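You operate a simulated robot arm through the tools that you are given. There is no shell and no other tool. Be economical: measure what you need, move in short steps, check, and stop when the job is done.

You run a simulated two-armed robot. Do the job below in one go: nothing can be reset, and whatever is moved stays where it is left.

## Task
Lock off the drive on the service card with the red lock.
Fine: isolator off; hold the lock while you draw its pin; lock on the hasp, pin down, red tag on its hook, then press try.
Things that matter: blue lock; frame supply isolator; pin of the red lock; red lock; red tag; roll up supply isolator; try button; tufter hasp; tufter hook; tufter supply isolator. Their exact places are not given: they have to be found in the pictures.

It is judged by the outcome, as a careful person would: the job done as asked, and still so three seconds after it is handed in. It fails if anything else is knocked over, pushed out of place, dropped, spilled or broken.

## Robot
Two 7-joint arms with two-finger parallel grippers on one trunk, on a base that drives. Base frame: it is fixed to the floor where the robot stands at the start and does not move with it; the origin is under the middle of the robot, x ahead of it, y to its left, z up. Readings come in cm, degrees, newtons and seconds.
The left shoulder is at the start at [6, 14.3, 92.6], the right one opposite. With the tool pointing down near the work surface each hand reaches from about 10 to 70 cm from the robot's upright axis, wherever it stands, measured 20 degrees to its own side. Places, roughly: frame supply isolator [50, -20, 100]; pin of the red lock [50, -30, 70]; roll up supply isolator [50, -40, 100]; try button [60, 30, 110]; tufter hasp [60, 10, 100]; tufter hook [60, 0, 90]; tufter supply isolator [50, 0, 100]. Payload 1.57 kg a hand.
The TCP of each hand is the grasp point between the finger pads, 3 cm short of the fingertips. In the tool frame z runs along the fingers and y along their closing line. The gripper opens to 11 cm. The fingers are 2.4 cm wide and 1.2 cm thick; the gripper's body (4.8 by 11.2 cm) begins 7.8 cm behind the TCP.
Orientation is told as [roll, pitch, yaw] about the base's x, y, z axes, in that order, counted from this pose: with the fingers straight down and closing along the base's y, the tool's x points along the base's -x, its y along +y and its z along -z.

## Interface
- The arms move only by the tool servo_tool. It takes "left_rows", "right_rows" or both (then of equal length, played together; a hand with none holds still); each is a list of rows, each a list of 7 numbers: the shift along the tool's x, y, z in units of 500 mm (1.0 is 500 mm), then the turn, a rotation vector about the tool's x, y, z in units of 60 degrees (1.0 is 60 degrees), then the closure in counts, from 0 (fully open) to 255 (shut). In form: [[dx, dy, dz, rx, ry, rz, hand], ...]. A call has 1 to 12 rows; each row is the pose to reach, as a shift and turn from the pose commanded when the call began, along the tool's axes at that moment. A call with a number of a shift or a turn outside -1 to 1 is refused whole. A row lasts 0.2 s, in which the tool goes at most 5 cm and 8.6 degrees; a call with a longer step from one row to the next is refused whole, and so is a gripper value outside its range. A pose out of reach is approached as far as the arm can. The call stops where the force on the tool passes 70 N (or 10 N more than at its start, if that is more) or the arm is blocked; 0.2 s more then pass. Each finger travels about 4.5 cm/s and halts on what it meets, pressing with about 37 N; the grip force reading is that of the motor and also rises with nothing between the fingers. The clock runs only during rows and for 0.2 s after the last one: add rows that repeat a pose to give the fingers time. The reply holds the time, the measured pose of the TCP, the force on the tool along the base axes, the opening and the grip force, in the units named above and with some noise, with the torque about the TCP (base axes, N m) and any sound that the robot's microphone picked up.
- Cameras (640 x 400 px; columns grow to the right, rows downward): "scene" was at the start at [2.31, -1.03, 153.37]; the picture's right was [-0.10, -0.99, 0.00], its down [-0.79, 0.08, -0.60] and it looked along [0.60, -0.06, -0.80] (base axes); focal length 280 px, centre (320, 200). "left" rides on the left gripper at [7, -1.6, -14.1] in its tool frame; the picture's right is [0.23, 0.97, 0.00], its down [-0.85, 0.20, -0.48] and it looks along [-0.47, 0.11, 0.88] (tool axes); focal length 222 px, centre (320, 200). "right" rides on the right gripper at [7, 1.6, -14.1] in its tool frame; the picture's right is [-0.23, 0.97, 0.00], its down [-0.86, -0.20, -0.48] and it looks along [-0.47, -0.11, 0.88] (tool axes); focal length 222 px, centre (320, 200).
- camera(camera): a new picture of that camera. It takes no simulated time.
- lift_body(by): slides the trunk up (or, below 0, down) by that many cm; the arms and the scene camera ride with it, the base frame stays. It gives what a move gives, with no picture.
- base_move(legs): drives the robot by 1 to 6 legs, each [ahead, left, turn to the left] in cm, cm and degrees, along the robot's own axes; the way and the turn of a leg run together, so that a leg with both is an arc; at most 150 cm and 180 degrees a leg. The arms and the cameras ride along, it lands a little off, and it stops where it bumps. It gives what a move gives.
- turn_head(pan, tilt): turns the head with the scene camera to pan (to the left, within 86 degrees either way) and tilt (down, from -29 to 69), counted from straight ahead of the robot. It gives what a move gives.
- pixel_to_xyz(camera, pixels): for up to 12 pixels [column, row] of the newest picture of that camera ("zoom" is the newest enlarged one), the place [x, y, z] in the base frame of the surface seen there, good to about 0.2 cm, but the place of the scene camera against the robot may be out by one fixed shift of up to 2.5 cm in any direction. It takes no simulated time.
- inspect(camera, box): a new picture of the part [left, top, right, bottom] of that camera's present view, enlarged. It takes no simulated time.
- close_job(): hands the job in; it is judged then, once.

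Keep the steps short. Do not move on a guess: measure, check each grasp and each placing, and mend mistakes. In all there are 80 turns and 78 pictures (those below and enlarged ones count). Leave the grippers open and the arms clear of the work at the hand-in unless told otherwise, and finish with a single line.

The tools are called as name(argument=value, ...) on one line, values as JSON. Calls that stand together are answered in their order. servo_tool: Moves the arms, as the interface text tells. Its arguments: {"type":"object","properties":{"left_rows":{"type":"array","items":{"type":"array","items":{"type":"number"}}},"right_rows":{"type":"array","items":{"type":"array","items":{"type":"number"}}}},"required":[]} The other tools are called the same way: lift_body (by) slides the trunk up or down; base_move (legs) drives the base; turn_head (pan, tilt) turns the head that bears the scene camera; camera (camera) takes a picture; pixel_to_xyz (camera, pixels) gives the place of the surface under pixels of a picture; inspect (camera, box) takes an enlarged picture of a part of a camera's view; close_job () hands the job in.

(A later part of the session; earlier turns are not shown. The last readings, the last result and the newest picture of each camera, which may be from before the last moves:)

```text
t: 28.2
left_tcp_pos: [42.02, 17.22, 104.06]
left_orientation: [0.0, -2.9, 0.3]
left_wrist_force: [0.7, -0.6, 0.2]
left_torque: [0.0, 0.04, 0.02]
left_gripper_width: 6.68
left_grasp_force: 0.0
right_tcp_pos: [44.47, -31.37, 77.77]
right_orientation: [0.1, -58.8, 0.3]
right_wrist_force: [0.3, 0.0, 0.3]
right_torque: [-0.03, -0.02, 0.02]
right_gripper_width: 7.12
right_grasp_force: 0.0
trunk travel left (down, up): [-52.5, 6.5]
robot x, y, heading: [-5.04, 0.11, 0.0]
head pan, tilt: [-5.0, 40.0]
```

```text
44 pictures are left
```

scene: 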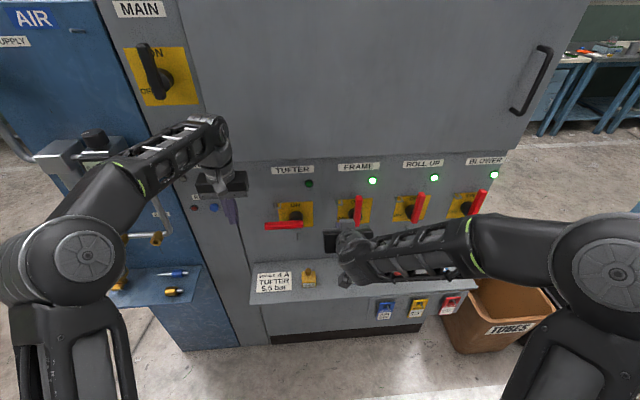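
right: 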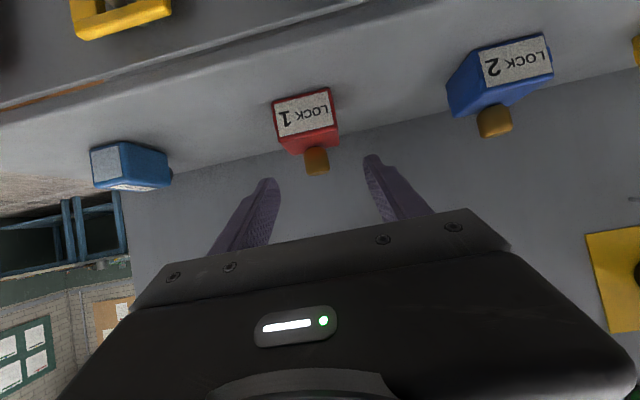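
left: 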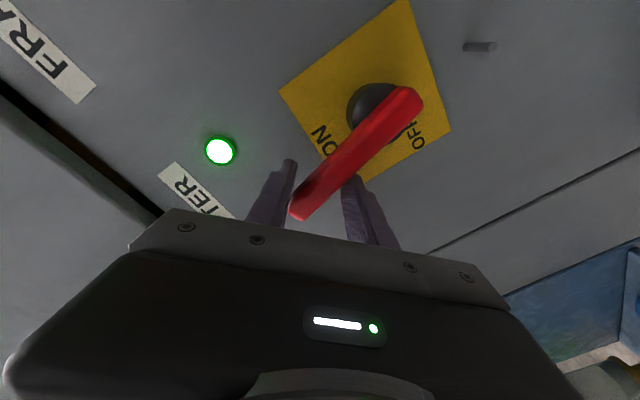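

The lock is centred between the fingers. I go down to (46.3, −31.4, 72.9) and close gently on its sides.

servo_tool(right_rows=[[0.033, 0, 0.041, 0, 0, 0, 90], [0.065, 0, 0.0815, 0, 0, 0, 90], [0.065, 0, 0.0815, 0, 0, 0, 90], [0.065, 0, 0.0815, 0, 0, 0, 255], [0.065, 0, 0.0815, 0, 0, 0, 255], [0.065, 0, 0.0815, 0, 0, 0, 255], [0.065, 0, 0.0815, 0, 0, 0, 255], [0.065, 0, 0.0815, 0, 0, 0, 255]])

camera(camera="right")

```text
t: 30.1
left_tcp_pos: [41.93, 17.44, 104.04]
left_orientation: [0.1, -2.9, 0.3]
left_wrist_force: [-0.2, -0.6, 0.5]
left_torque: [0.02, 0.02, -0.01]
left_gripper_width: 6.67
left_grasp_force: 0.0
right_tcp_pos: [46.26, -31.5, 73.02]
right_orientation: [0.1, -58.9, 0.2]
right_wrist_force: [-0.5, -0.6, 0.9]
right_torque: [-0.03, -0.02, 0.0]
right_gripper_width: 4.8
right_grasp_force: 37.0
trunk travel left (down, up): [-52.5, 6.5]
robot x, y, heading: [-5.19, -0.05, 0.2]
head pan, tilt: [-5.0, 40.0]
```

```text
43 pictures are left
```

right: 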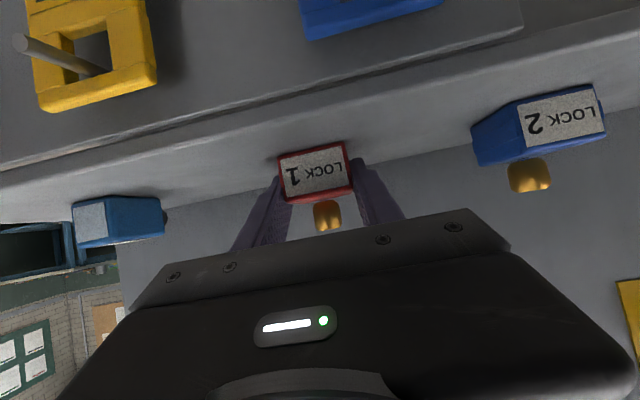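

The grip is firm (width 4.8, 37 N). I lift it 12 cm straight up, then carry it to the middle at about (44, −6, 96).

servo_tool(right_rows=[[-0.068, 0, -0.041, 0, 0, 0, 255], [-0.137, 0, -0.083, 0, 0, 0, 255], [-0.205, 0, -0.124, 0, 0, 0, 255], [-0.233, 0.083, -0.149, 0, 0, 0, 255], [-0.261, 0.167, -0.173, 0, 0, 0, 255], [-0.289, 0.25, -0.198, 0, 0, 0, 255], [-0.317, 0.333, -0.223, 0, 0, 0, 255], [-0.345, 0.417, -0.247, 0, 0, 0, 255], [-0.373, 0.5, -0.272, 0, 0, 0, 255]])

camera(camera="scene")

camera(camera="left")

```text
t: 32.0
left_tcp_pos: [42.0, 17.41, 104.04]
left_orientation: [0.0, -2.9, 0.3]
left_wrist_force: [-0.2, -0.1, 0.0]
left_torque: [-0.01, 0.04, 0.0]
left_gripper_width: 6.71
left_grasp_force: 0.0
right_tcp_pos: [44.27, -6.57, 96.19]
right_orientation: [0.0, -58.8, 0.2]
right_wrist_force: [0.4, 0.5, -2.1]
right_torque: [-0.02, 0.02, -0.03]
right_gripper_width: 4.79
right_grasp_force: 36.6
right hand out of reach, approached as far as the arm can: row 5, 6, 7, 8
trunk travel left (down, up): [-52.5, 6.5]
robot x, y, heading: [-5.15, 0.1, 0.3]
head pan, tilt: [-5.0, 40.0]
```

```text
42 pictures are left
```

scene: 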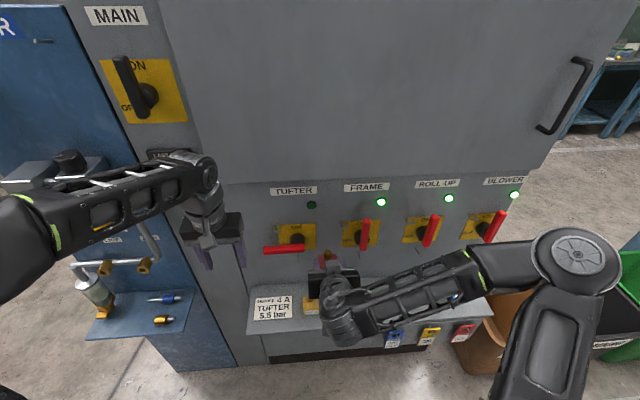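

```text
41 pictures are left
```

left: 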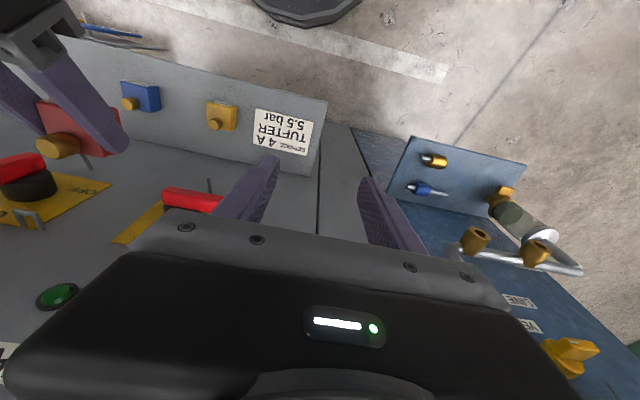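

The lock hangs level in the right hand. I'll enlarge it in the left camera at (60,140).

inspect(camera="left", box=[0, 60, 160, 180])

pixel_to_xyz(camera="zoom", pixels=[[215, 340], [260, 340], [180, 360], [300, 210], [470, 310], [450, 350], [150, 200], [420, 200]])

inspect(camera="scene", box=[290, 235, 370, 300])

```text
3.33 times, centred on (80, 120) of left
```

zoom: 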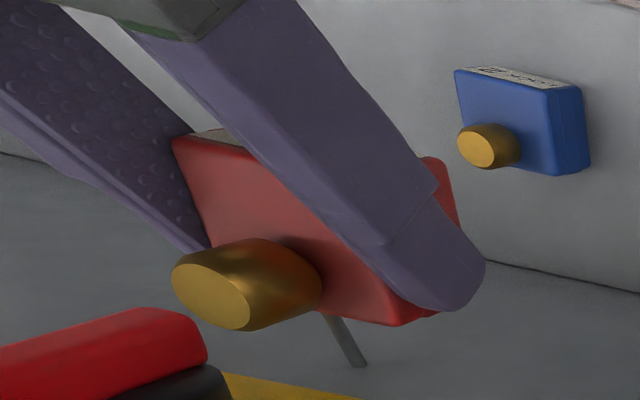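

```text
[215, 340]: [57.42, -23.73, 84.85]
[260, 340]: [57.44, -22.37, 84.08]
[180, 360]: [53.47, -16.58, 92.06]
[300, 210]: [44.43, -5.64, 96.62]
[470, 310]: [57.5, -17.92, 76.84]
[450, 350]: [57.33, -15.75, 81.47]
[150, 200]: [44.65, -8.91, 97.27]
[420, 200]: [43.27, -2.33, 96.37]
```

```text
6.15 times, centred on (330, 268) of scene
```

zoom: 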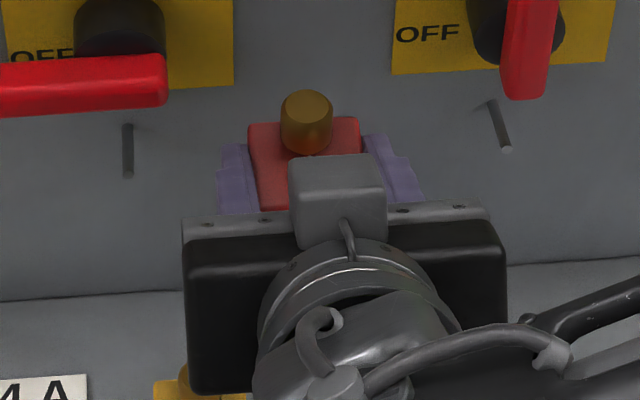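

pixel_to_xyz(camera="zoom", pixels=[[306, 105], [305, 130], [275, 140], [340, 165], [270, 190], [110, 30]])

inspect(camera="left", box=[20, 90, 140, 180])

pixel_to_xyz(camera="left", pixels=[[52, 147], [66, 142], [75, 110], [98, 125], [60, 108], [105, 148]])

```text
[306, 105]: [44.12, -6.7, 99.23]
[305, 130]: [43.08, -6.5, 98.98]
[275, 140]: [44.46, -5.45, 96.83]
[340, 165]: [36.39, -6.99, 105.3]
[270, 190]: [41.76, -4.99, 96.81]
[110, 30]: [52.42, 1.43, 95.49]
```

```text
4.44 times, centred on (80, 135) of left
```

zoom: 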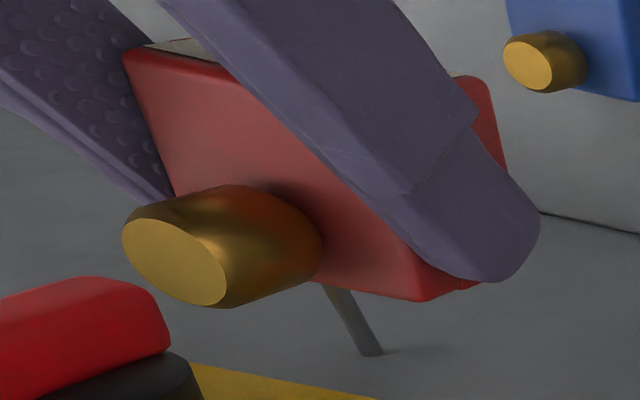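

```text
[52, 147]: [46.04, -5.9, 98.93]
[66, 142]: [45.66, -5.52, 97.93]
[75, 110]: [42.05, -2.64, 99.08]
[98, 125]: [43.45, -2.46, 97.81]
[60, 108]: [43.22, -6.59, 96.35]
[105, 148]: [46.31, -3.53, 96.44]
```

The pin knob is at about (45.9, −6.6), z 96.6–98.95, and the lock is level. I bring the left hand (fingers down, nearly shut) over it at z 106.

servo_tool(left_rows=[[-0.01, -0.04, -0.036, 0, 0.02, 0, 176], [-0.02, -0.12, -0.036, 0, 0.048, 0, 176], [-0.03, -0.2, -0.036, 0, 0.048, 0, 176], [-0.05, -0.28, -0.036, 0, 0.048, 0, 176], [-0.065, -0.36, -0.036, 0, 0.048, 0, 176], [-0.08, -0.42, -0.036, 0, 0.048, 0, 176], [-0.08, -0.48, -0.036, 0, 0.048, 0, 176], [-0.08, -0.48, -0.036, 0, 0.048, 0, 176]])

camera(camera="left")

camera(camera="scene")

```text
t: 33.9
left_tcp_pos: [45.89, -6.59, 106.09]
left_orientation: [0.1, 0.1, 0.4]
left_wrist_force: [0.6, 1.2, -0.2]
left_torque: [-0.04, 0.01, 0.02]
left_gripper_width: 3.4
left_grasp_force: 0.0
right_tcp_pos: [44.39, -6.43, 96.31]
right_orientation: [0.0, -58.7, 0.3]
right_wrist_force: [0.3, 0.7, -3.4]
right_torque: [0.0, 0.05, -0.04]
right_gripper_width: 4.82
right_grasp_force: 36.8
trunk travel left (down, up): [-52.5, 6.5]
robot x, y, heading: [-4.91, 0.14, 0.3]
head pan, tilt: [-5.0, 40.0]
```

```text
37 pictures are left
```

left: 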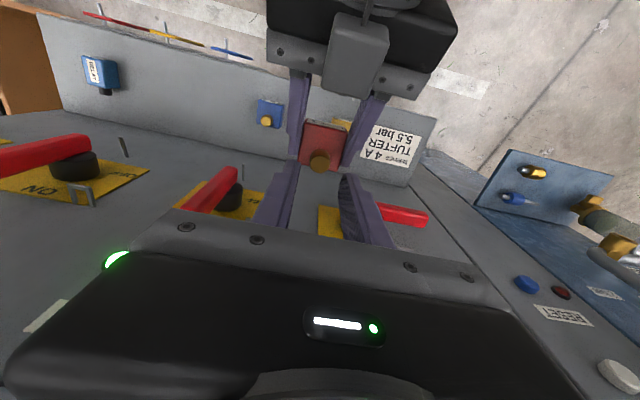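

```text
36 pictures are left
```

scene: 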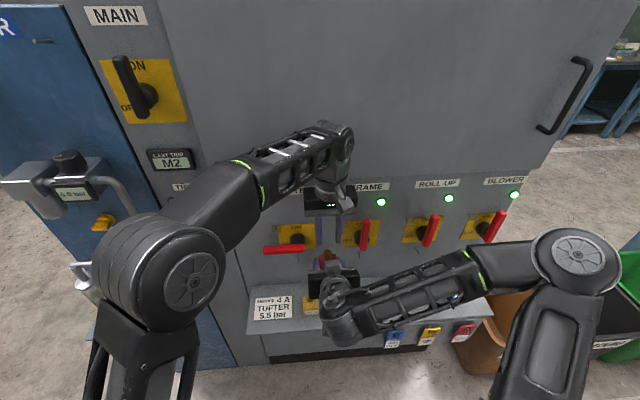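

The pin is seen at (319,163) between the fingers; I'll measure it here before going down.

pixel_to_xyz(camera="left", pixels=[[319, 161], [319, 166], [311, 162], [327, 162], [312, 140], [340, 145]])

inspect(camera="left", box=[260, 90, 400, 200])

```text
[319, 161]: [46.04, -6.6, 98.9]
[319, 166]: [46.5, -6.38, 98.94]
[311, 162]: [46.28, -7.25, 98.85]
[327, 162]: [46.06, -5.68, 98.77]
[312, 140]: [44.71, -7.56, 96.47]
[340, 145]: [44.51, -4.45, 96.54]
```

```text
3.64 times, centred on (330, 145) of left
```

zoom: 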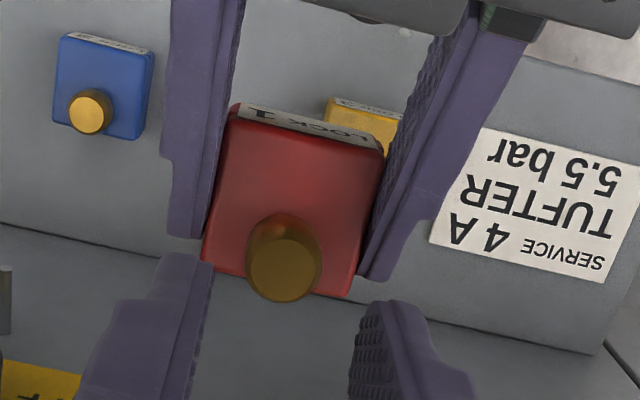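

The pin centre is (46.2, −6.5) and its top 98.9. I descend 5.7 cm so only the fingertips flank the knob, then close.

servo_tool(left_rows=[[-0.006, 0.002, 0.04, 0, 0, 0, 176], [-0.006, 0.002, 0.08, 0, 0, 0, 176], [-0.006, 0.002, 0.114, 0, 0, 0, 176], [-0.006, 0.002, 0.114, 0, 0, 0, 176], [-0.006, 0.002, 0.114, 0, 0, 0, 255], [-0.006, 0.002, 0.114, 0, 0, 0, 255], [-0.006, 0.002, 0.114, 0, 0, 0, 255], [-0.006, 0.002, 0.114, 0, 0, 0, 255]])

inspect(camera="left", box=[220, 80, 440, 240])

```text
t: 35.6
left_tcp_pos: [46.45, -6.49, 100.28]
left_orientation: [-0.1, 0.2, 0.3]
left_wrist_force: [1.8, -1.1, 0.6]
left_torque: [0.17, -0.04, 0.02]
left_gripper_width: 2.05
left_grasp_force: 34.0
right_tcp_pos: [44.22, -6.44, 96.31]
right_orientation: [0.1, -58.9, 0.3]
right_wrist_force: [-2.3, 1.3, -0.5]
right_torque: [-0.23, -0.02, 0.01]
right_gripper_width: 4.81
right_grasp_force: 36.9
trunk travel left (down, up): [-52.5, 6.5]
robot x, y, heading: [-4.47, 0.14, 0.1]
head pan, tilt: [-5.0, 40.0]
```

```text
2.50 times, centred on (330, 160) of left
```

zoom: 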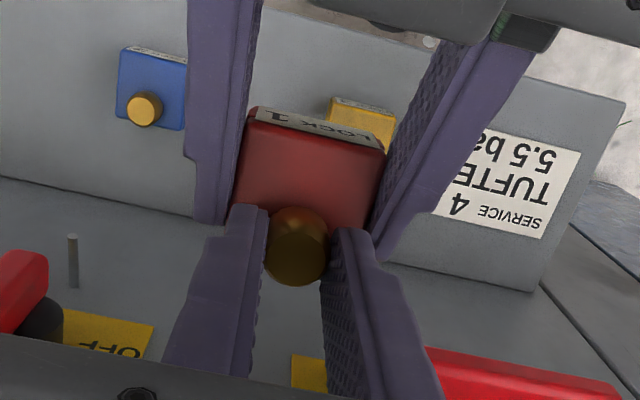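

The pin is gripped (width 2.05). I draw it straight up while the right hand holds the lock still.

servo_tool(left_rows=[[0, 0, -0.03, 0, 0, 0, 255], [0, 0, -0.06, 0, 0, 0, 255], [0, 0, -0.09, 0, 0, 0, 255], [0, 0, -0.12, 0, 0, 0, 255], [0, 0, -0.15, 0, 0, 0, 255], [0, 0, -0.18, 0, 0, 0, 255]])

inspect(camera="left", box=[220, 80, 440, 240])

inspect(camera="scene", box=[270, 180, 390, 300])

```text
t: 37.0
left_tcp_pos: [46.17, -6.7, 106.36]
left_orientation: [-0.1, -0.1, 0.2]
left_wrist_force: [0.0, 0.1, 0.3]
left_torque: [-0.01, 0.0, -0.01]
left_gripper_width: 0.02
left_grasp_force: 20.8
left hand out of reach, approached as far as the arm can: row 5, 6
right_tcp_pos: [44.26, -6.55, 96.26]
right_orientation: [0.2, -58.7, 0.2]
right_wrist_force: [-0.1, -0.1, -2.3]
right_torque: [-0.03, 0.06, 0.03]
right_gripper_width: 4.79
right_grasp_force: 36.5
trunk travel left (down, up): [-52.5, 6.5]
robot x, y, heading: [-4.86, -0.18, 0.1]
head pan, tilt: [-5.0, 40.0]
```

```text
2.50 times, centred on (330, 160) of left
```

zoom: 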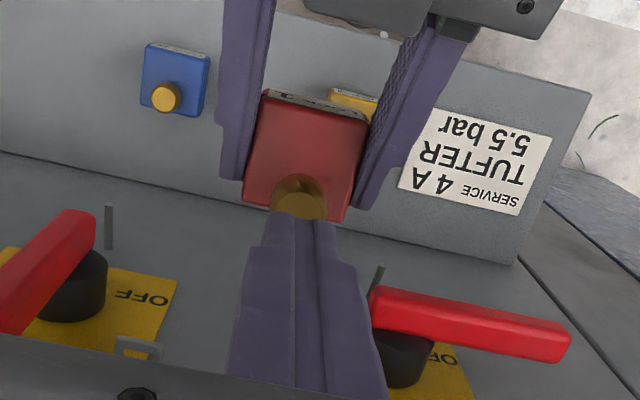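

```text
3.33 times, centred on (330, 240) of scene
```

zoom: 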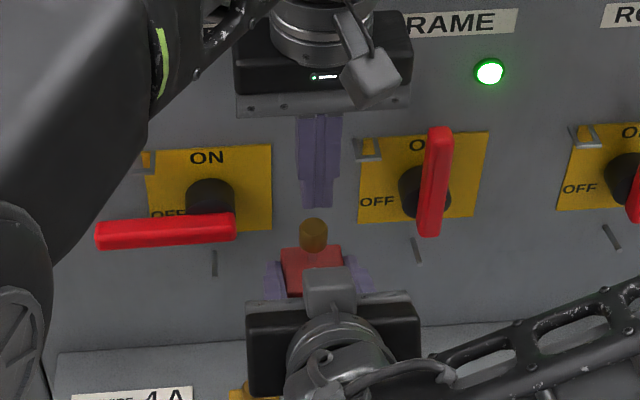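

The pin slipped out of the fingertips; I need a deeper grip. I'll check whether the pin moved. The left arm is also near its upper limit, so I'll raise the trunk.

pixel_to_xyz(camera="zoom", pixels=[[313, 226], [313, 240], [305, 265], [300, 275]])

lift_body(by=6)

inspect(camera="left", box=[270, 100, 390, 200])

```text
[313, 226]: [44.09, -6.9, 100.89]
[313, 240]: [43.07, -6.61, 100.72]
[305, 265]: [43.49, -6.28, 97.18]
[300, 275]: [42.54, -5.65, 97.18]
```

```text
t: 38.0
left_tcp_pos: [46.24, -6.68, 112.31]
left_orientation: [-0.1, 0.0, 0.3]
left_wrist_force: [0.2, 0.6, 0.4]
left_torque: [-0.03, 0.04, -0.01]
left_gripper_width: 0.0
left_grasp_force: 21.3
right_tcp_pos: [44.32, -6.52, 102.29]
right_orientation: [0.2, -58.7, 0.1]
right_wrist_force: [0.4, -0.3, -2.8]
right_torque: [0.02, 0.04, 0.02]
right_gripper_width: 4.75
right_grasp_force: 36.6
trunk travel left (down, up): [-58.5, 0.5]
robot x, y, heading: [-5.19, -0.32, 0.1]
head pan, tilt: [-5.0, 40.0]
```

```text
4.00 times, centred on (330, 150) of left
```

zoom: 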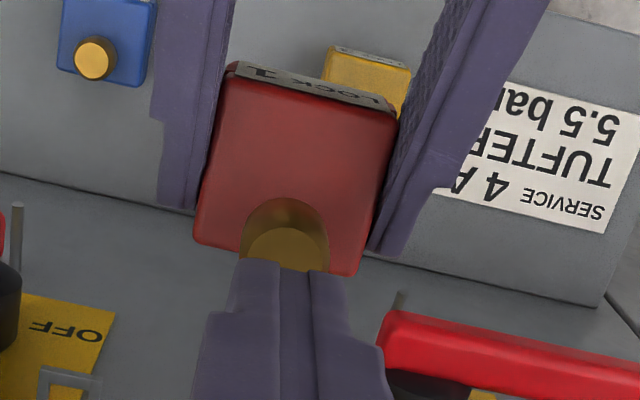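

The pin came up about 1.7 cm, which leaves room for a deeper grip. I open, go down 6 cm around the full knob, and close again.

servo_tool(left_rows=[[0, 0, 0, 0, 0, 0, 176], [0, 0, 0, 0, 0, 0, 176], [0, 0, 0.04, 0, 0, 0, 176], [0, 0, 0.08, 0, 0, 0, 176], [0, 0, 0.12, 0, 0, 0, 176], [0, 0, 0.12, 0, 0, 0, 176], [0, 0, 0.12, 0, 0, 0, 255], [0, 0, 0.12, 0, 0, 0, 255], [0, 0, 0.12, 0, 0, 0, 255], [0, 0, 0.12, 0, 0, 0, 255]])

inspect(camera="left", box=[220, 80, 440, 240])

```text
t: 40.2
left_tcp_pos: [46.17, -6.53, 106.36]
left_orientation: [-0.1, 0.0, 0.3]
left_wrist_force: [-0.6, 7.0, 0.7]
left_torque: [0.26, -0.04, 0.02]
left_gripper_width: 2.11
left_grasp_force: 34.3
right_tcp_pos: [44.28, -6.39, 102.22]
right_orientation: [-0.1, -58.7, 0.1]
right_wrist_force: [0.1, -6.2, -2.0]
right_torque: [0.0, 0.07, -0.14]
right_gripper_width: 4.79
right_grasp_force: 36.7
trunk travel left (down, up): [-58.5, 0.5]
robot x, y, heading: [-4.95, 0.06, 0.3]
head pan, tilt: [-5.0, 40.0]
```

```text
2.50 times, centred on (330, 160) of left
```

zoom: 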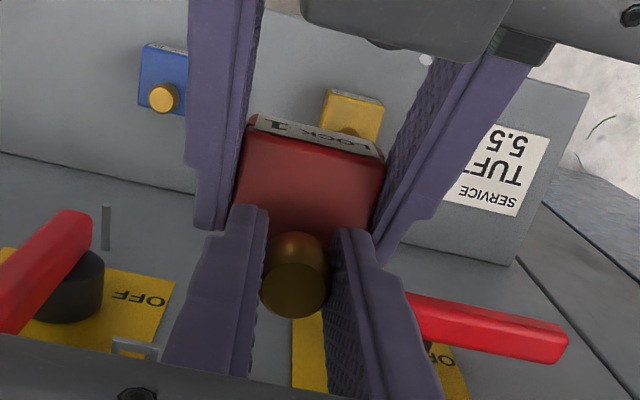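

Good full grip (2.1). I draw upward slowly, 5 cm.

servo_tool(left_rows=[[0, 0, -0.015, 0, 0, 0, 255], [0, 0, -0.03, 0, 0, 0, 255], [0, 0, -0.045, 0, 0, 0, 255], [0, 0, -0.06, 0, 0, 0, 255], [0, 0, -0.08, 0, 0, 0, 255], [0, 0, -0.1, 0, 0, 0, 255]])

inspect(camera="left", box=[220, 80, 440, 240])

inspect(camera="scene", box=[270, 180, 390, 300])

```text
t: 41.6
left_tcp_pos: [46.28, -6.63, 111.51]
left_orientation: [-0.3, -0.2, 0.2]
left_wrist_force: [-0.2, -0.5, 0.1]
left_torque: [0.0, -0.02, -0.01]
left_gripper_width: 0.02
left_grasp_force: 21.6
right_tcp_pos: [44.18, -6.45, 102.13]
right_orientation: [0.1, -58.5, 0.2]
right_wrist_force: [0.0, -0.8, -1.9]
right_torque: [-0.02, 0.01, 0.01]
right_gripper_width: 4.79
right_grasp_force: 37.3
trunk travel left (down, up): [-58.5, 0.5]
robot x, y, heading: [-5.17, 0.16, 0.1]
head pan, tilt: [-5.0, 40.0]
```

```text
2.50 times, centred on (330, 160) of left
```

zoom: 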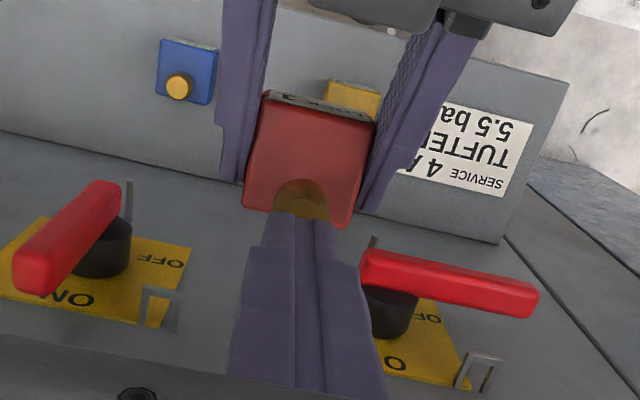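

```text
3.33 times, centred on (330, 240) of scene
```

zoom: 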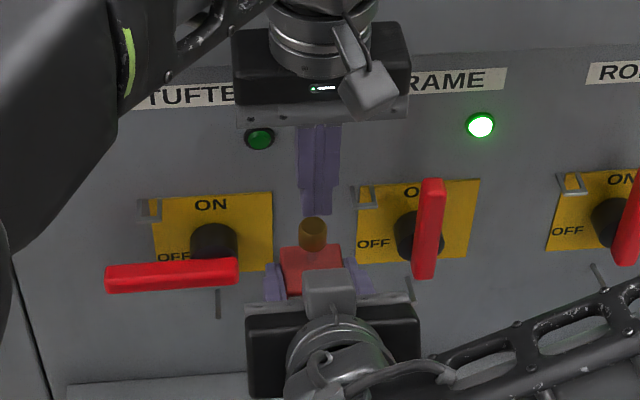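

pixel_to_xyz(camera="zoom", pixels=[[313, 226], [313, 240], [293, 262], [335, 262], [300, 275]])

inspect(camera="scene", box=[295, 235, 355, 290])

```text
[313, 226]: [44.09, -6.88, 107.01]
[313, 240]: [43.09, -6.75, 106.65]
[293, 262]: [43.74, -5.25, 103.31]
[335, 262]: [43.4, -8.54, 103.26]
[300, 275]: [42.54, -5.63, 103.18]
```

```text
7.27 times, centred on (325, 262) of scene
```

zoom: 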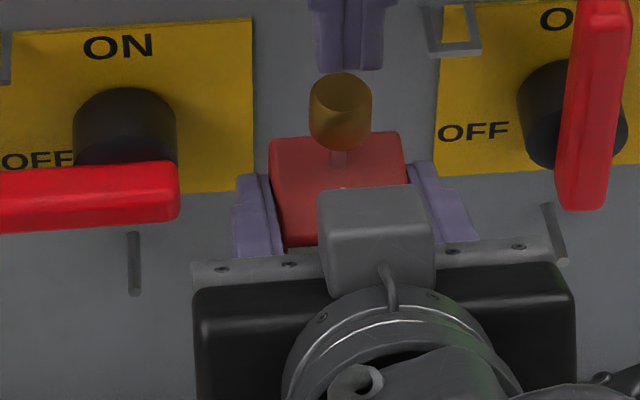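

The knob stands about 1.4 cm above the body with its shaft showing, at the same height after both pulls, so it is a captive pin and it is drawn. Before seating the lock I need to see the slot in its back face. I move the left hand aside to the left and yaw the lock 45° toward its camera.

servo_tool(left_rows=[[0, 0.08, 0, 0, 0, 0, 176], [0, 0.16, 0, 0, 0, 0, 176], [0, 0.24, 0, 0, 0, 0, 176], [0, 0.32, 0, 0, 0, 0, 176], [0, 0.4, 0, 0, 0, 0, 176], [0, 0.46, 0, 0, 0, 0, 176], [0, 0.46, 0, 0, 0, 0, 176]], right_rows=[[0, 0, 0, 0, 0, 0, 255], [0, 0, 0, -0.107, 0, -0.065, 255], [0, 0, 0, -0.214, 0, -0.13, 255], [0, 0, 0, -0.321, 0, -0.195, 255], [0, 0, 0, -0.427, 0, -0.259, 255], [0, 0, 0, -0.534, 0, -0.324, 255], [0, 0, 0, -0.641, 0, -0.389, 255]])

camera(camera="left")

```text
t: 43.2
left_tcp_pos: [45.96, 16.18, 111.28]
left_orientation: [0.1, 0.1, 0.2]
left_wrist_force: [0.3, 0.0, -0.3]
left_torque: [0.01, -0.01, 0.01]
left_gripper_width: 3.42
left_grasp_force: 0.0
right_tcp_pos: [44.14, -6.73, 102.18]
right_orientation: [0.0, -58.9, 45.3]
right_wrist_force: [-0.7, 0.2, -3.4]
right_torque: [-0.01, 0.01, 0.01]
right_gripper_width: 4.8
right_grasp_force: 37.1
right hand out of reach, approached as far as the arm can: row 2, 3, 4
trunk travel left (down, up): [-58.5, 0.5]
robot x, y, heading: [-4.85, -0.07, 0.2]
head pan, tilt: [-5.0, 40.0]
```

```text
26 pictures are left
```

left: 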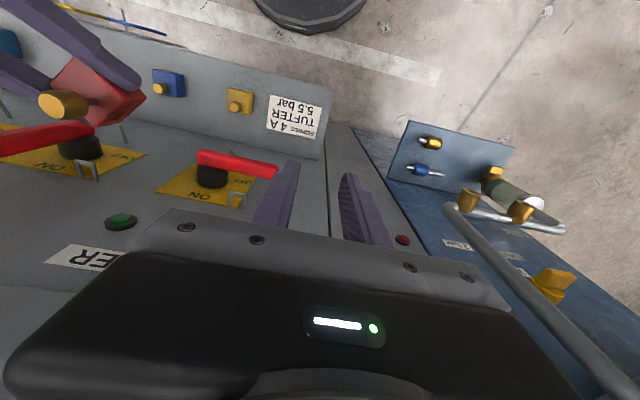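

inspect(camera="left", box=[20, 40, 160, 150])

pixel_to_xyz(camera="zoom", pixels=[[490, 270], [440, 320], [550, 250], [470, 240], [400, 240], [410, 330], [160, 250], [560, 190]])

```text
3.64 times, centred on (90, 95) of left
```

zoom: 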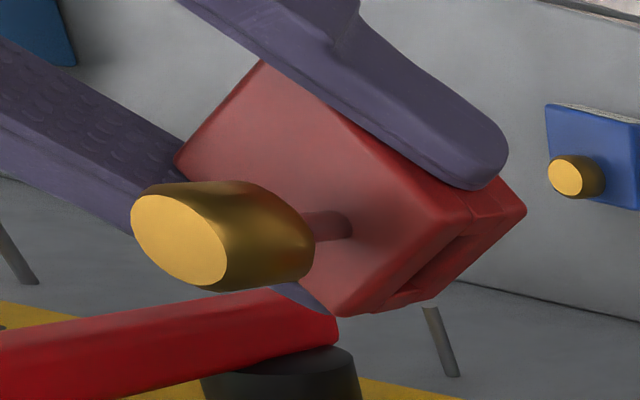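

```text
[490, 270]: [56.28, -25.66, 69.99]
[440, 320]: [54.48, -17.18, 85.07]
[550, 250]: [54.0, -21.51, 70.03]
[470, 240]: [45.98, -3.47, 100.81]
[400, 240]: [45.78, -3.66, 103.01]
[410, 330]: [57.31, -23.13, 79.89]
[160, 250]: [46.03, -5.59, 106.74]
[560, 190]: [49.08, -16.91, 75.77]
```

The back face does have a horizontal slot. I'll sample its heights across the face.

pixel_to_xyz(camera="zoom", pixels=[[385, 268], [400, 266], [412, 272], [420, 270], [430, 262], [440, 262], [450, 255], [460, 258], [470, 253], [478, 245], [445, 215], [515, 215]])

inspect(camera="left", box=[84, 84, 144, 130])

```text
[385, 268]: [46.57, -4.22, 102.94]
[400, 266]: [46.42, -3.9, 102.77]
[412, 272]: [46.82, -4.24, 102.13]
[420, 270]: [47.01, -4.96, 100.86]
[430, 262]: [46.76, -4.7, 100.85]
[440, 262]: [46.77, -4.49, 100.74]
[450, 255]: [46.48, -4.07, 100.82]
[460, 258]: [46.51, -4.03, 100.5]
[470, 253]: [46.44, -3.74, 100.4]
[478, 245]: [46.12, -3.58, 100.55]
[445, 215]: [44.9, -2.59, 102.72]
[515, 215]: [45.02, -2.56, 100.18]
```

```text
8.70 times, centred on (114, 107) of left
```

zoom: 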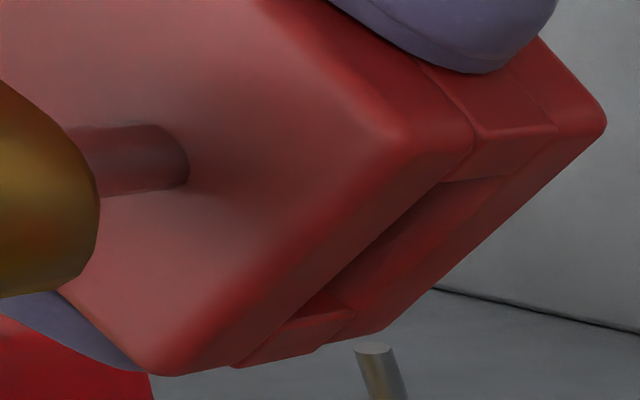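

pixel_to_xyz(camera="zoom", pixels=[[240, 250], [275, 255], [300, 262], [325, 265], [345, 268], [370, 262], [395, 255], [420, 240], [440, 255], [510, 160], [290, 345], [180, 155]])

```text
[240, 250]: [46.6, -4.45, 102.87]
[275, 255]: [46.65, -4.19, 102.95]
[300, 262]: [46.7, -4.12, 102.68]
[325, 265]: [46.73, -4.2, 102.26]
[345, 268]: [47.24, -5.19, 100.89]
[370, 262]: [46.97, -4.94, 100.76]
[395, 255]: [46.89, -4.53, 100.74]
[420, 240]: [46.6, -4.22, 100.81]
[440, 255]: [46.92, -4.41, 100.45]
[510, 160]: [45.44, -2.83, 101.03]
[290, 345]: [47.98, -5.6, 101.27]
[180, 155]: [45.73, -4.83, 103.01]
```

pixel_to_xyz(camera="zoom", pixels=[[478, 130], [490, 130], [465, 170], [455, 182], [530, 140], [548, 125], [545, 160], [250, 362], [310, 350], [180, 372], [325, 315], [445, 165]])

```text
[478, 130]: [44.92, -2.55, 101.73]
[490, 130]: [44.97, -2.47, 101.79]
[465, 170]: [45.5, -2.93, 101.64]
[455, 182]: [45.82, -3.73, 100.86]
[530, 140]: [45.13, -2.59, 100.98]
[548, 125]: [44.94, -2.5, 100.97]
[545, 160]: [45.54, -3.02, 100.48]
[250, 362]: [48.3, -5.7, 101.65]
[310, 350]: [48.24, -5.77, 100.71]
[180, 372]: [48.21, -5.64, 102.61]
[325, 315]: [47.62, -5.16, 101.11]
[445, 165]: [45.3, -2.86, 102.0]
```

The slot is about 3.1 cm wide and 0.95 high; its centre is 0.85 below the right TCP. Now I measure the tufter hasp exactly in the left view at (237,198).

inspect(camera="left", box=[205, 175, 275, 219])

```text
9.09 times, centred on (240, 197) of left
```

zoom: 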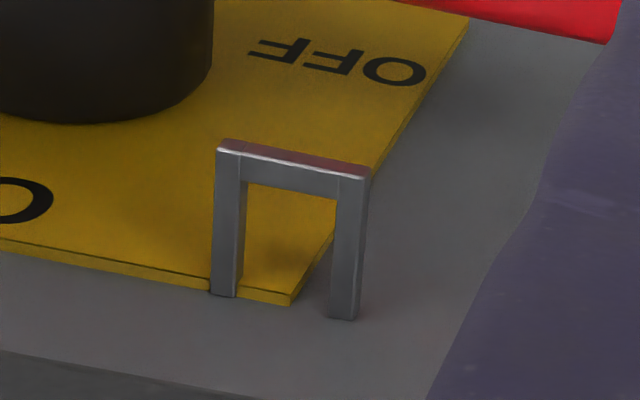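

pixel_to_xyz(camera="zoom", pixels=[[222, 150], [230, 143], [355, 177], [362, 170], [290, 168], [290, 190], [222, 285], [345, 310], [240, 240], [340, 240], [290, 155]])

```text
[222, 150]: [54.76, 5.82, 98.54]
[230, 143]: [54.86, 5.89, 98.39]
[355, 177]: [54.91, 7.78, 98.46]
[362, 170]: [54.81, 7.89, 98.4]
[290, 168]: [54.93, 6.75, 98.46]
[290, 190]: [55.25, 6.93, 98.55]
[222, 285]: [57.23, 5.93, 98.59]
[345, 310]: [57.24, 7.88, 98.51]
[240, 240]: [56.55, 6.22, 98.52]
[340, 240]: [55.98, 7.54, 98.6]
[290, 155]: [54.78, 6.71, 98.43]
```

pixel_to_xyz(camera="left", pixels=[[93.3, 99.5], [93.3, 102.4], [93.3, 105], [98, 99.5], [98, 103], [97, 106], [112, 113], [120, 104], [104, 121], [70, 62], [45, 100], [52, 107]])

```text
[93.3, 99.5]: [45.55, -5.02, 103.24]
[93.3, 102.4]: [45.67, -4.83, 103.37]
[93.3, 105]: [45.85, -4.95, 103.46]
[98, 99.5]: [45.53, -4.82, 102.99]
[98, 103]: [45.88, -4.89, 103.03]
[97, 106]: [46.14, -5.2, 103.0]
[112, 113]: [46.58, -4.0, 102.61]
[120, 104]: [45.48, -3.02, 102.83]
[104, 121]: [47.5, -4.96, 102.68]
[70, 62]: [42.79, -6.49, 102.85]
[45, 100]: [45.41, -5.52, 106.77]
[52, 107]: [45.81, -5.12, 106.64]
```

Hasp: x 54.75–57.4, y 5.75–8.0, z≈98.35. On the lock, the back face is 3.65 ahead of the right TCP, the pin about 2.1 ahead, the slot centre 0.85 below and about 0.15 left. I turn the lock back to straight.

servo_tool(right_rows=[[0, 0, 0, 0.107, 0, 0.065, 255], [0, 0, 0, 0.214, 0, 0.13, 255], [0, 0, 0, 0.321, 0, 0.195, 255], [0, 0, 0, 0.427, 0, 0.259, 255], [0, 0, 0, 0.534, 0, 0.324, 255], [0, 0, 0, 0.641, 0, 0.389, 255], [0, 0, 0, 0.641, 0, 0.389, 255]], left_rows=[[0, 0.03, 0, 0, 0, 0, 255], [0, 0.06, 0, 0, 0, 0, 255], [0, 0.06, 0, 0, -0.08, 0, 255], [0, 0.06, 0, 0, -0.17, 0, 255], [0, 0.06, 0, 0, -0.25, 0, 255], [0, 0.06, 0, 0, -0.333, 0, 255], [0, 0.06, 0, 0, -0.333, 0, 255]])

```text
t: 44.9
left_tcp_pos: [46.09, 19.12, 111.22]
left_orientation: [0.0, -20.1, 0.2]
left_wrist_force: [-0.4, 0.2, 0.8]
left_torque: [0.03, 0.03, 0.02]
left_gripper_width: 0.01
left_grasp_force: 20.9
right_tcp_pos: [44.26, -6.57, 102.06]
right_orientation: [0.2, -58.8, 0.0]
right_wrist_force: [0.2, -0.2, -2.4]
right_torque: [0.02, 0.03, 0.04]
right_gripper_width: 4.81
right_grasp_force: 36.8
right hand out of reach, approached as far as the arm can: row 3, 4, 5
trunk travel left (down, up): [-58.5, 0.5]
robot x, y, heading: [-4.62, -0.14, 0.2]
head pan, tilt: [-5.0, 40.0]
```

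Straight again. I move the lock to in front of the hasp: TCP (49.0, 6.7, 99.2).

servo_tool(right_rows=[[0, 0.07, 0.02, 0, 0, 0, 255], [0, 0.14, 0.05, 0, 0, 0, 255], [0, 0.21, 0.08, 0, 0, 0, 255], [0, 0.266, 0.111, 0, 0, 0, 255], [0, 0.266, 0.111, 0, 0, 0, 255], [0, 0.266, 0.111, 0, 0, 0, 255]])

camera(camera="left")

```text
t: 46.2
left_tcp_pos: [45.96, 19.37, 111.25]
left_orientation: [-0.1, -20.1, 0.4]
left_wrist_force: [1.0, -0.2, -1.3]
left_torque: [0.02, 0.02, 0.03]
left_gripper_width: 0.0
left_grasp_force: 21.3
right_tcp_pos: [49.02, 6.92, 99.43]
right_orientation: [0.0, -58.8, 0.3]
right_wrist_force: [0.2, 0.5, -3.1]
right_torque: [-0.01, 0.02, -0.01]
right_gripper_width: 4.78
right_grasp_force: 36.9
trunk travel left (down, up): [-58.5, 0.5]
robot x, y, heading: [-4.62, -0.02, 0.3]
head pan, tilt: [-5.0, 40.0]
```

```text
22 pictures are left
```

left: 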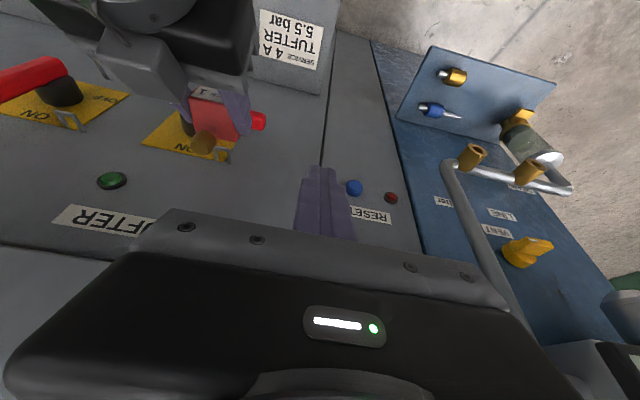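

inspect(camera="left", box=[165, 80, 265, 170])

```text
4.44 times, centred on (215, 125) of left
```

zoom: 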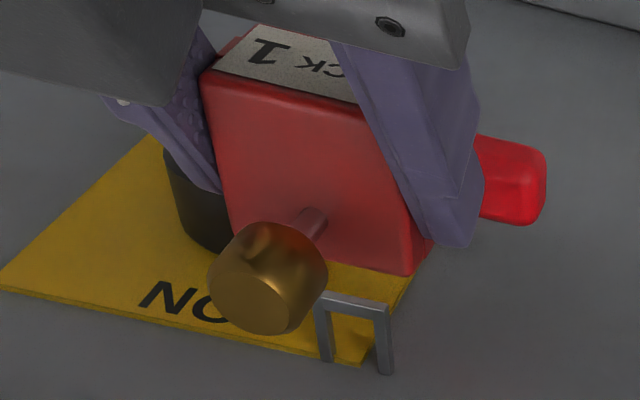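

pixel_to_xyz(camera="zoom", pixels=[[408, 270], [320, 245], [380, 262], [340, 150], [245, 90], [318, 305], [388, 318], [352, 305], [324, 355], [262, 310], [305, 215], [318, 222]])

```text
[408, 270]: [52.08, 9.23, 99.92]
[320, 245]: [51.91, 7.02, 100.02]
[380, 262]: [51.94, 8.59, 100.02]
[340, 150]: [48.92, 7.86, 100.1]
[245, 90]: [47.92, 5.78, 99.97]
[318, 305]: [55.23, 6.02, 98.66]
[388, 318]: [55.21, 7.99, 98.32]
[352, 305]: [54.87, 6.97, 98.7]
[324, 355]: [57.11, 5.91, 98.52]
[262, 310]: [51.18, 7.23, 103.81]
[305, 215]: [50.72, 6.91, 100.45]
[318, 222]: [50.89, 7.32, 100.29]
```

Same-camera check: the lock top is at 100.0, so the slot centre is about 98.4 against the hasp's 98.4; lateral centres are 7.0 and 6.95. Aligned. I push forward 4.5 cm slowly, watching the force.

servo_tool(right_rows=[[-0.0087, -0.001, 0.0181, 0, 0, 0, 255], [-0.019, -0.002, 0.0352, 0, 0, 0, 255], [-0.0294, -0.002, 0.0523, 0, 0, 0, 255], [-0.0372, -0.002, 0.0651, 0, 0, 0, 255], [-0.0449, -0.002, 0.078, 0, 0, 0, 255], [-0.0449, -0.002, 0.078, 0, 0, 0, 255]])

inspect(camera="left", box=[165, 80, 265, 170])

```text
t: 47.6
left_tcp_pos: [46.08, 19.26, 111.28]
left_orientation: [-0.1, -20.0, 0.3]
left_wrist_force: [0.0, -0.7, 0.0]
left_torque: [0.0, 0.01, -0.03]
left_gripper_width: 0.0
left_grasp_force: 20.8
right_tcp_pos: [53.4, 6.87, 99.42]
right_orientation: [0.1, -58.8, 0.2]
right_wrist_force: [-0.6, 0.5, -1.8]
right_torque: [0.01, 0.0, -0.01]
right_gripper_width: 4.77
right_grasp_force: 36.8
trunk travel left (down, up): [-58.5, 0.5]
robot x, y, heading: [-4.89, 0.03, -0.0]
head pan, tilt: [-5.0, 40.0]
```

```text
4.44 times, centred on (215, 125) of left
```

zoom: 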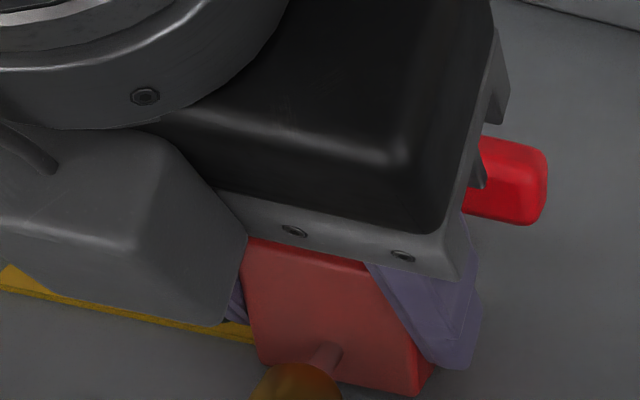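

No resistance, and the hasp bar is hidden inside the lock. Another 0.7 cm brings the pin over the hole.

servo_tool(right_rows=[[-0.004, 0, 0.0066, 0, 0, 0, 255], [-0.0073, 0, 0.012, 0, 0, 0, 255], [-0.0073, 0, 0.012, 0, 0, 0, 255]])

inspect(camera="left", box=[165, 120, 265, 210])

pixel_to_xyz(camera="zoom", pixels=[[320, 165], [335, 170], [265, 215], [290, 240], [300, 210], [400, 215], [290, 120], [350, 140]])

```text
t: 48.5
left_tcp_pos: [45.75, 19.2, 111.29]
left_orientation: [-0.1, -20.0, 0.2]
left_wrist_force: [-0.5, 0.5, 0.0]
left_torque: [-0.02, 0.05, 0.02]
left_gripper_width: 0.0
left_grasp_force: 21.4
right_tcp_pos: [53.96, 6.79, 99.37]
right_orientation: [0.1, -58.7, 0.3]
right_wrist_force: [-13.8, -0.1, -1.4]
right_torque: [-0.02, -0.01, -0.32]
right_gripper_width: 4.78
right_grasp_force: 37.1
trunk travel left (down, up): [-58.5, 0.5]
robot x, y, heading: [-4.82, 0.2, 0.1]
head pan, tilt: [-5.0, 40.0]
```

```text
4.44 times, centred on (215, 165) of left
```

zoom: 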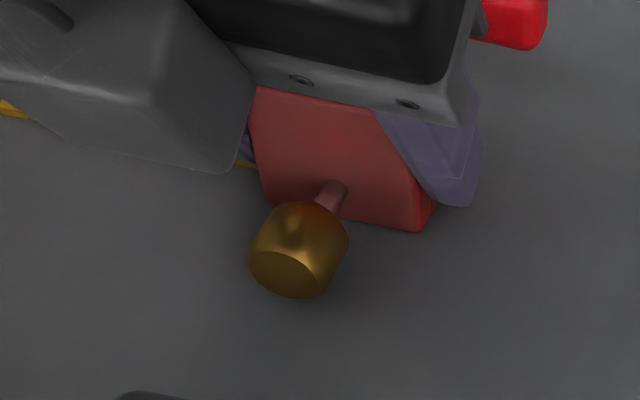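

```text
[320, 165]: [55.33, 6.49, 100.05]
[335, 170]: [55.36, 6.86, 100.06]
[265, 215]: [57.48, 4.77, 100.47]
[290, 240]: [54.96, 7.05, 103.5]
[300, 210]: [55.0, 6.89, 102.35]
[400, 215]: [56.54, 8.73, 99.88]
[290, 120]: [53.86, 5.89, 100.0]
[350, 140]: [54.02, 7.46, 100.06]
```

The lock meets the panel lightly (14 N) with the pin shaft near x 55.7, inside the hasp hole. The right hand holds it there. I bring the shut left fingers over the knob, tilted 20° so the gripper body clears the panel.

servo_tool(left_rows=[[-0.038, -0.062, 0.025, 0, 0, 0, 255], [-0.076, -0.124, 0.05, 0, 0, 0, 255], [-0.114, -0.186, 0.075, 0, 0, 0, 255], [-0.1524, -0.248, 0.1, 0, 0, 0, 255], [-0.1524, -0.248, 0.1, 0, 0, 0, 255]])

camera(camera="left")

pixel_to_xyz(camera="left", pixels=[[320, 165], [320, 155], [320, 145], [310, 160], [325, 170]])

```text
t: 49.5
left_tcp_pos: [53.71, 8.03, 109.45]
left_orientation: [0.4, -19.3, 0.9]
left_wrist_force: [-21.6, 7.4, 7.5]
left_torque: [-0.8, -2.12, -0.27]
left_gripper_width: 0.0
left_grasp_force: 21.6
right_tcp_pos: [54.09, 6.73, 99.44]
right_orientation: [0.0, -58.9, 0.4]
right_wrist_force: [2.6, 0.3, -4.4]
right_torque: [0.07, 0.03, 0.03]
right_gripper_width: 4.8
right_grasp_force: 37.2
trunk travel left (down, up): [-58.5, 0.5]
robot x, y, heading: [-4.76, -0.16, 0.3]
head pan, tilt: [-5.0, 40.0]
stopped in row 5 (left hand): the force on the tool passed its limit at 77 N (the readings are from after the stop); the commanded pose is now the measured one
```

```text
18 pictures are left
```

left: 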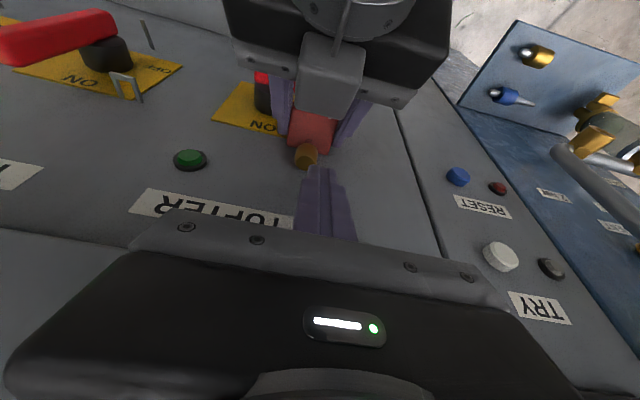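

```text
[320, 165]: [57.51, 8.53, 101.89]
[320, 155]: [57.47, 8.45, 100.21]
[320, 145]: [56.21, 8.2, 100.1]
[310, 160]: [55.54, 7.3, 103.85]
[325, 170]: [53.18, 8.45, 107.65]
```

The left gripper body touched something (77 N, backward). I'll check where the upper door's surface is.

pixel_to_xyz(camera="left", pixels=[[50, 215], [50, 235], [30, 270], [20, 300], [306, 153], [306, 163], [298, 157], [502, 257], [314, 158], [553, 267]])

```text
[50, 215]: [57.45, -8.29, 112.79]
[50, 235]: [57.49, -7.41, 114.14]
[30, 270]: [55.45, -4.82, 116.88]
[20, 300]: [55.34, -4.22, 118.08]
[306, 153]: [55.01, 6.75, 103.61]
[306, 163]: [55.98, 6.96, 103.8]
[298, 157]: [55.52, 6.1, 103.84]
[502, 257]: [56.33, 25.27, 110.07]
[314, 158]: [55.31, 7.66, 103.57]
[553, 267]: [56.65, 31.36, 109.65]
```

The upper door stands out at x≈55.4 above z≈115; that is what the wrist touched. The knob's top centre is (55.6, 6.8, 103.85). I back off a little and tilt the left hand to about 28°.

servo_tool(left_rows=[[0.022, 0, -0.018, 0, -0.05, 0, 255], [0.044, 0, -0.037, 0, -0.1, 0, 255], [0.044, 0, -0.037, 0, -0.145, 0, 255], [0.044, 0, -0.037, 0, -0.145, 0, 255]])

```text
t: 50.5
left_tcp_pos: [51.08, 8.01, 110.49]
left_orientation: [0.4, -28.0, 0.8]
left_wrist_force: [-0.2, 0.2, -0.7]
left_torque: [0.02, 0.03, 0.01]
left_gripper_width: 0.0
left_grasp_force: 21.0
right_tcp_pos: [53.84, 6.74, 99.31]
right_orientation: [0.1, -58.8, 0.4]
right_wrist_force: [-23.8, 1.7, 1.1]
right_torque: [-0.05, 0.06, -0.49]
right_gripper_width: 4.8
right_grasp_force: 37.0
trunk travel left (down, up): [-58.5, 0.5]
robot x, y, heading: [-4.93, 0.06, 0.1]
head pan, tilt: [-5.0, 40.0]
```

servo_tool(left_rows=[[-0.02, -0.012, 0.037, 0, 0, 0, 255], [-0.039, -0.0232, 0.073, 0, 0, 0, 255], [-0.039, -0.0232, 0.073, 0, 0, 0, 255]])

inspect(camera="left", box=[240, 90, 400, 210])

```text
t: 51.3
left_tcp_pos: [54.82, 6.97, 108.29]
left_orientation: [0.4, -28.0, 0.8]
left_wrist_force: [-0.3, -0.2, 0.1]
left_torque: [-0.02, -0.01, -0.01]
left_gripper_width: 0.0
left_grasp_force: 20.9
right_tcp_pos: [54.06, 6.81, 99.28]
right_orientation: [-0.1, -58.9, 0.4]
right_wrist_force: [-25.5, 3.9, -1.5]
right_torque: [0.03, 0.23, -0.46]
right_gripper_width: 4.76
right_grasp_force: 36.9
trunk travel left (down, up): [-58.5, 0.5]
robot x, y, heading: [-5.01, 0.03, 0.0]
head pan, tilt: [-5.0, 40.0]
```

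```text
3.33 times, centred on (320, 150) of left
```

zoom: 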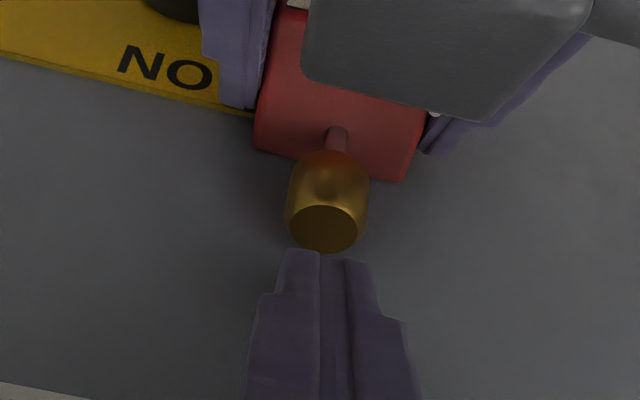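

The fingertips are right above the knob. I press straight down 3 cm in small steps.

servo_tool(left_rows=[[0.0094, 0, 0.0177, 0, 0, 0, 255], [0.0141, 0, 0.0265, 0, 0, 0, 255], [0.0188, 0, 0.0353, 0, 0, 0, 255], [0.0235, 0, 0.0442, 0, 0, 0, 255], [0.0282, 0, 0.053, 0, 0, 0, 255], [0.0305, 0, 0.0574, 0, 0, 0, 255]])

inspect(camera="left", box=[240, 90, 400, 210])

```text
t: 52.7
left_tcp_pos: [54.75, 6.78, 105.49]
left_orientation: [0.0, -28.6, 0.8]
left_wrist_force: [-11.6, -2.1, 40.7]
left_torque: [-0.01, 0.21, 0.09]
left_gripper_width: 0.0
left_grasp_force: 21.6
right_tcp_pos: [53.99, 6.76, 99.34]
right_orientation: [-0.3, -58.7, 0.6]
right_wrist_force: [-4.8, 10.0, -24.7]
right_torque: [-0.02, 0.19, -0.19]
right_gripper_width: 4.78
right_grasp_force: 37.3
trunk travel left (down, up): [-58.5, 0.5]
robot x, y, heading: [-5.26, 0.03, 0.4]
head pan, tilt: [-5.0, 40.0]
```

```text
3.33 times, centred on (320, 150) of left
```

zoom: 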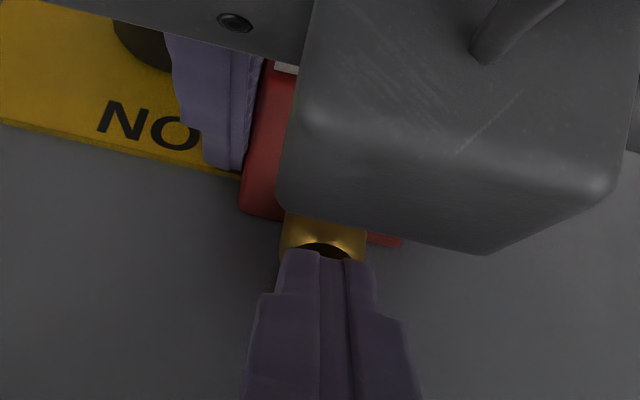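

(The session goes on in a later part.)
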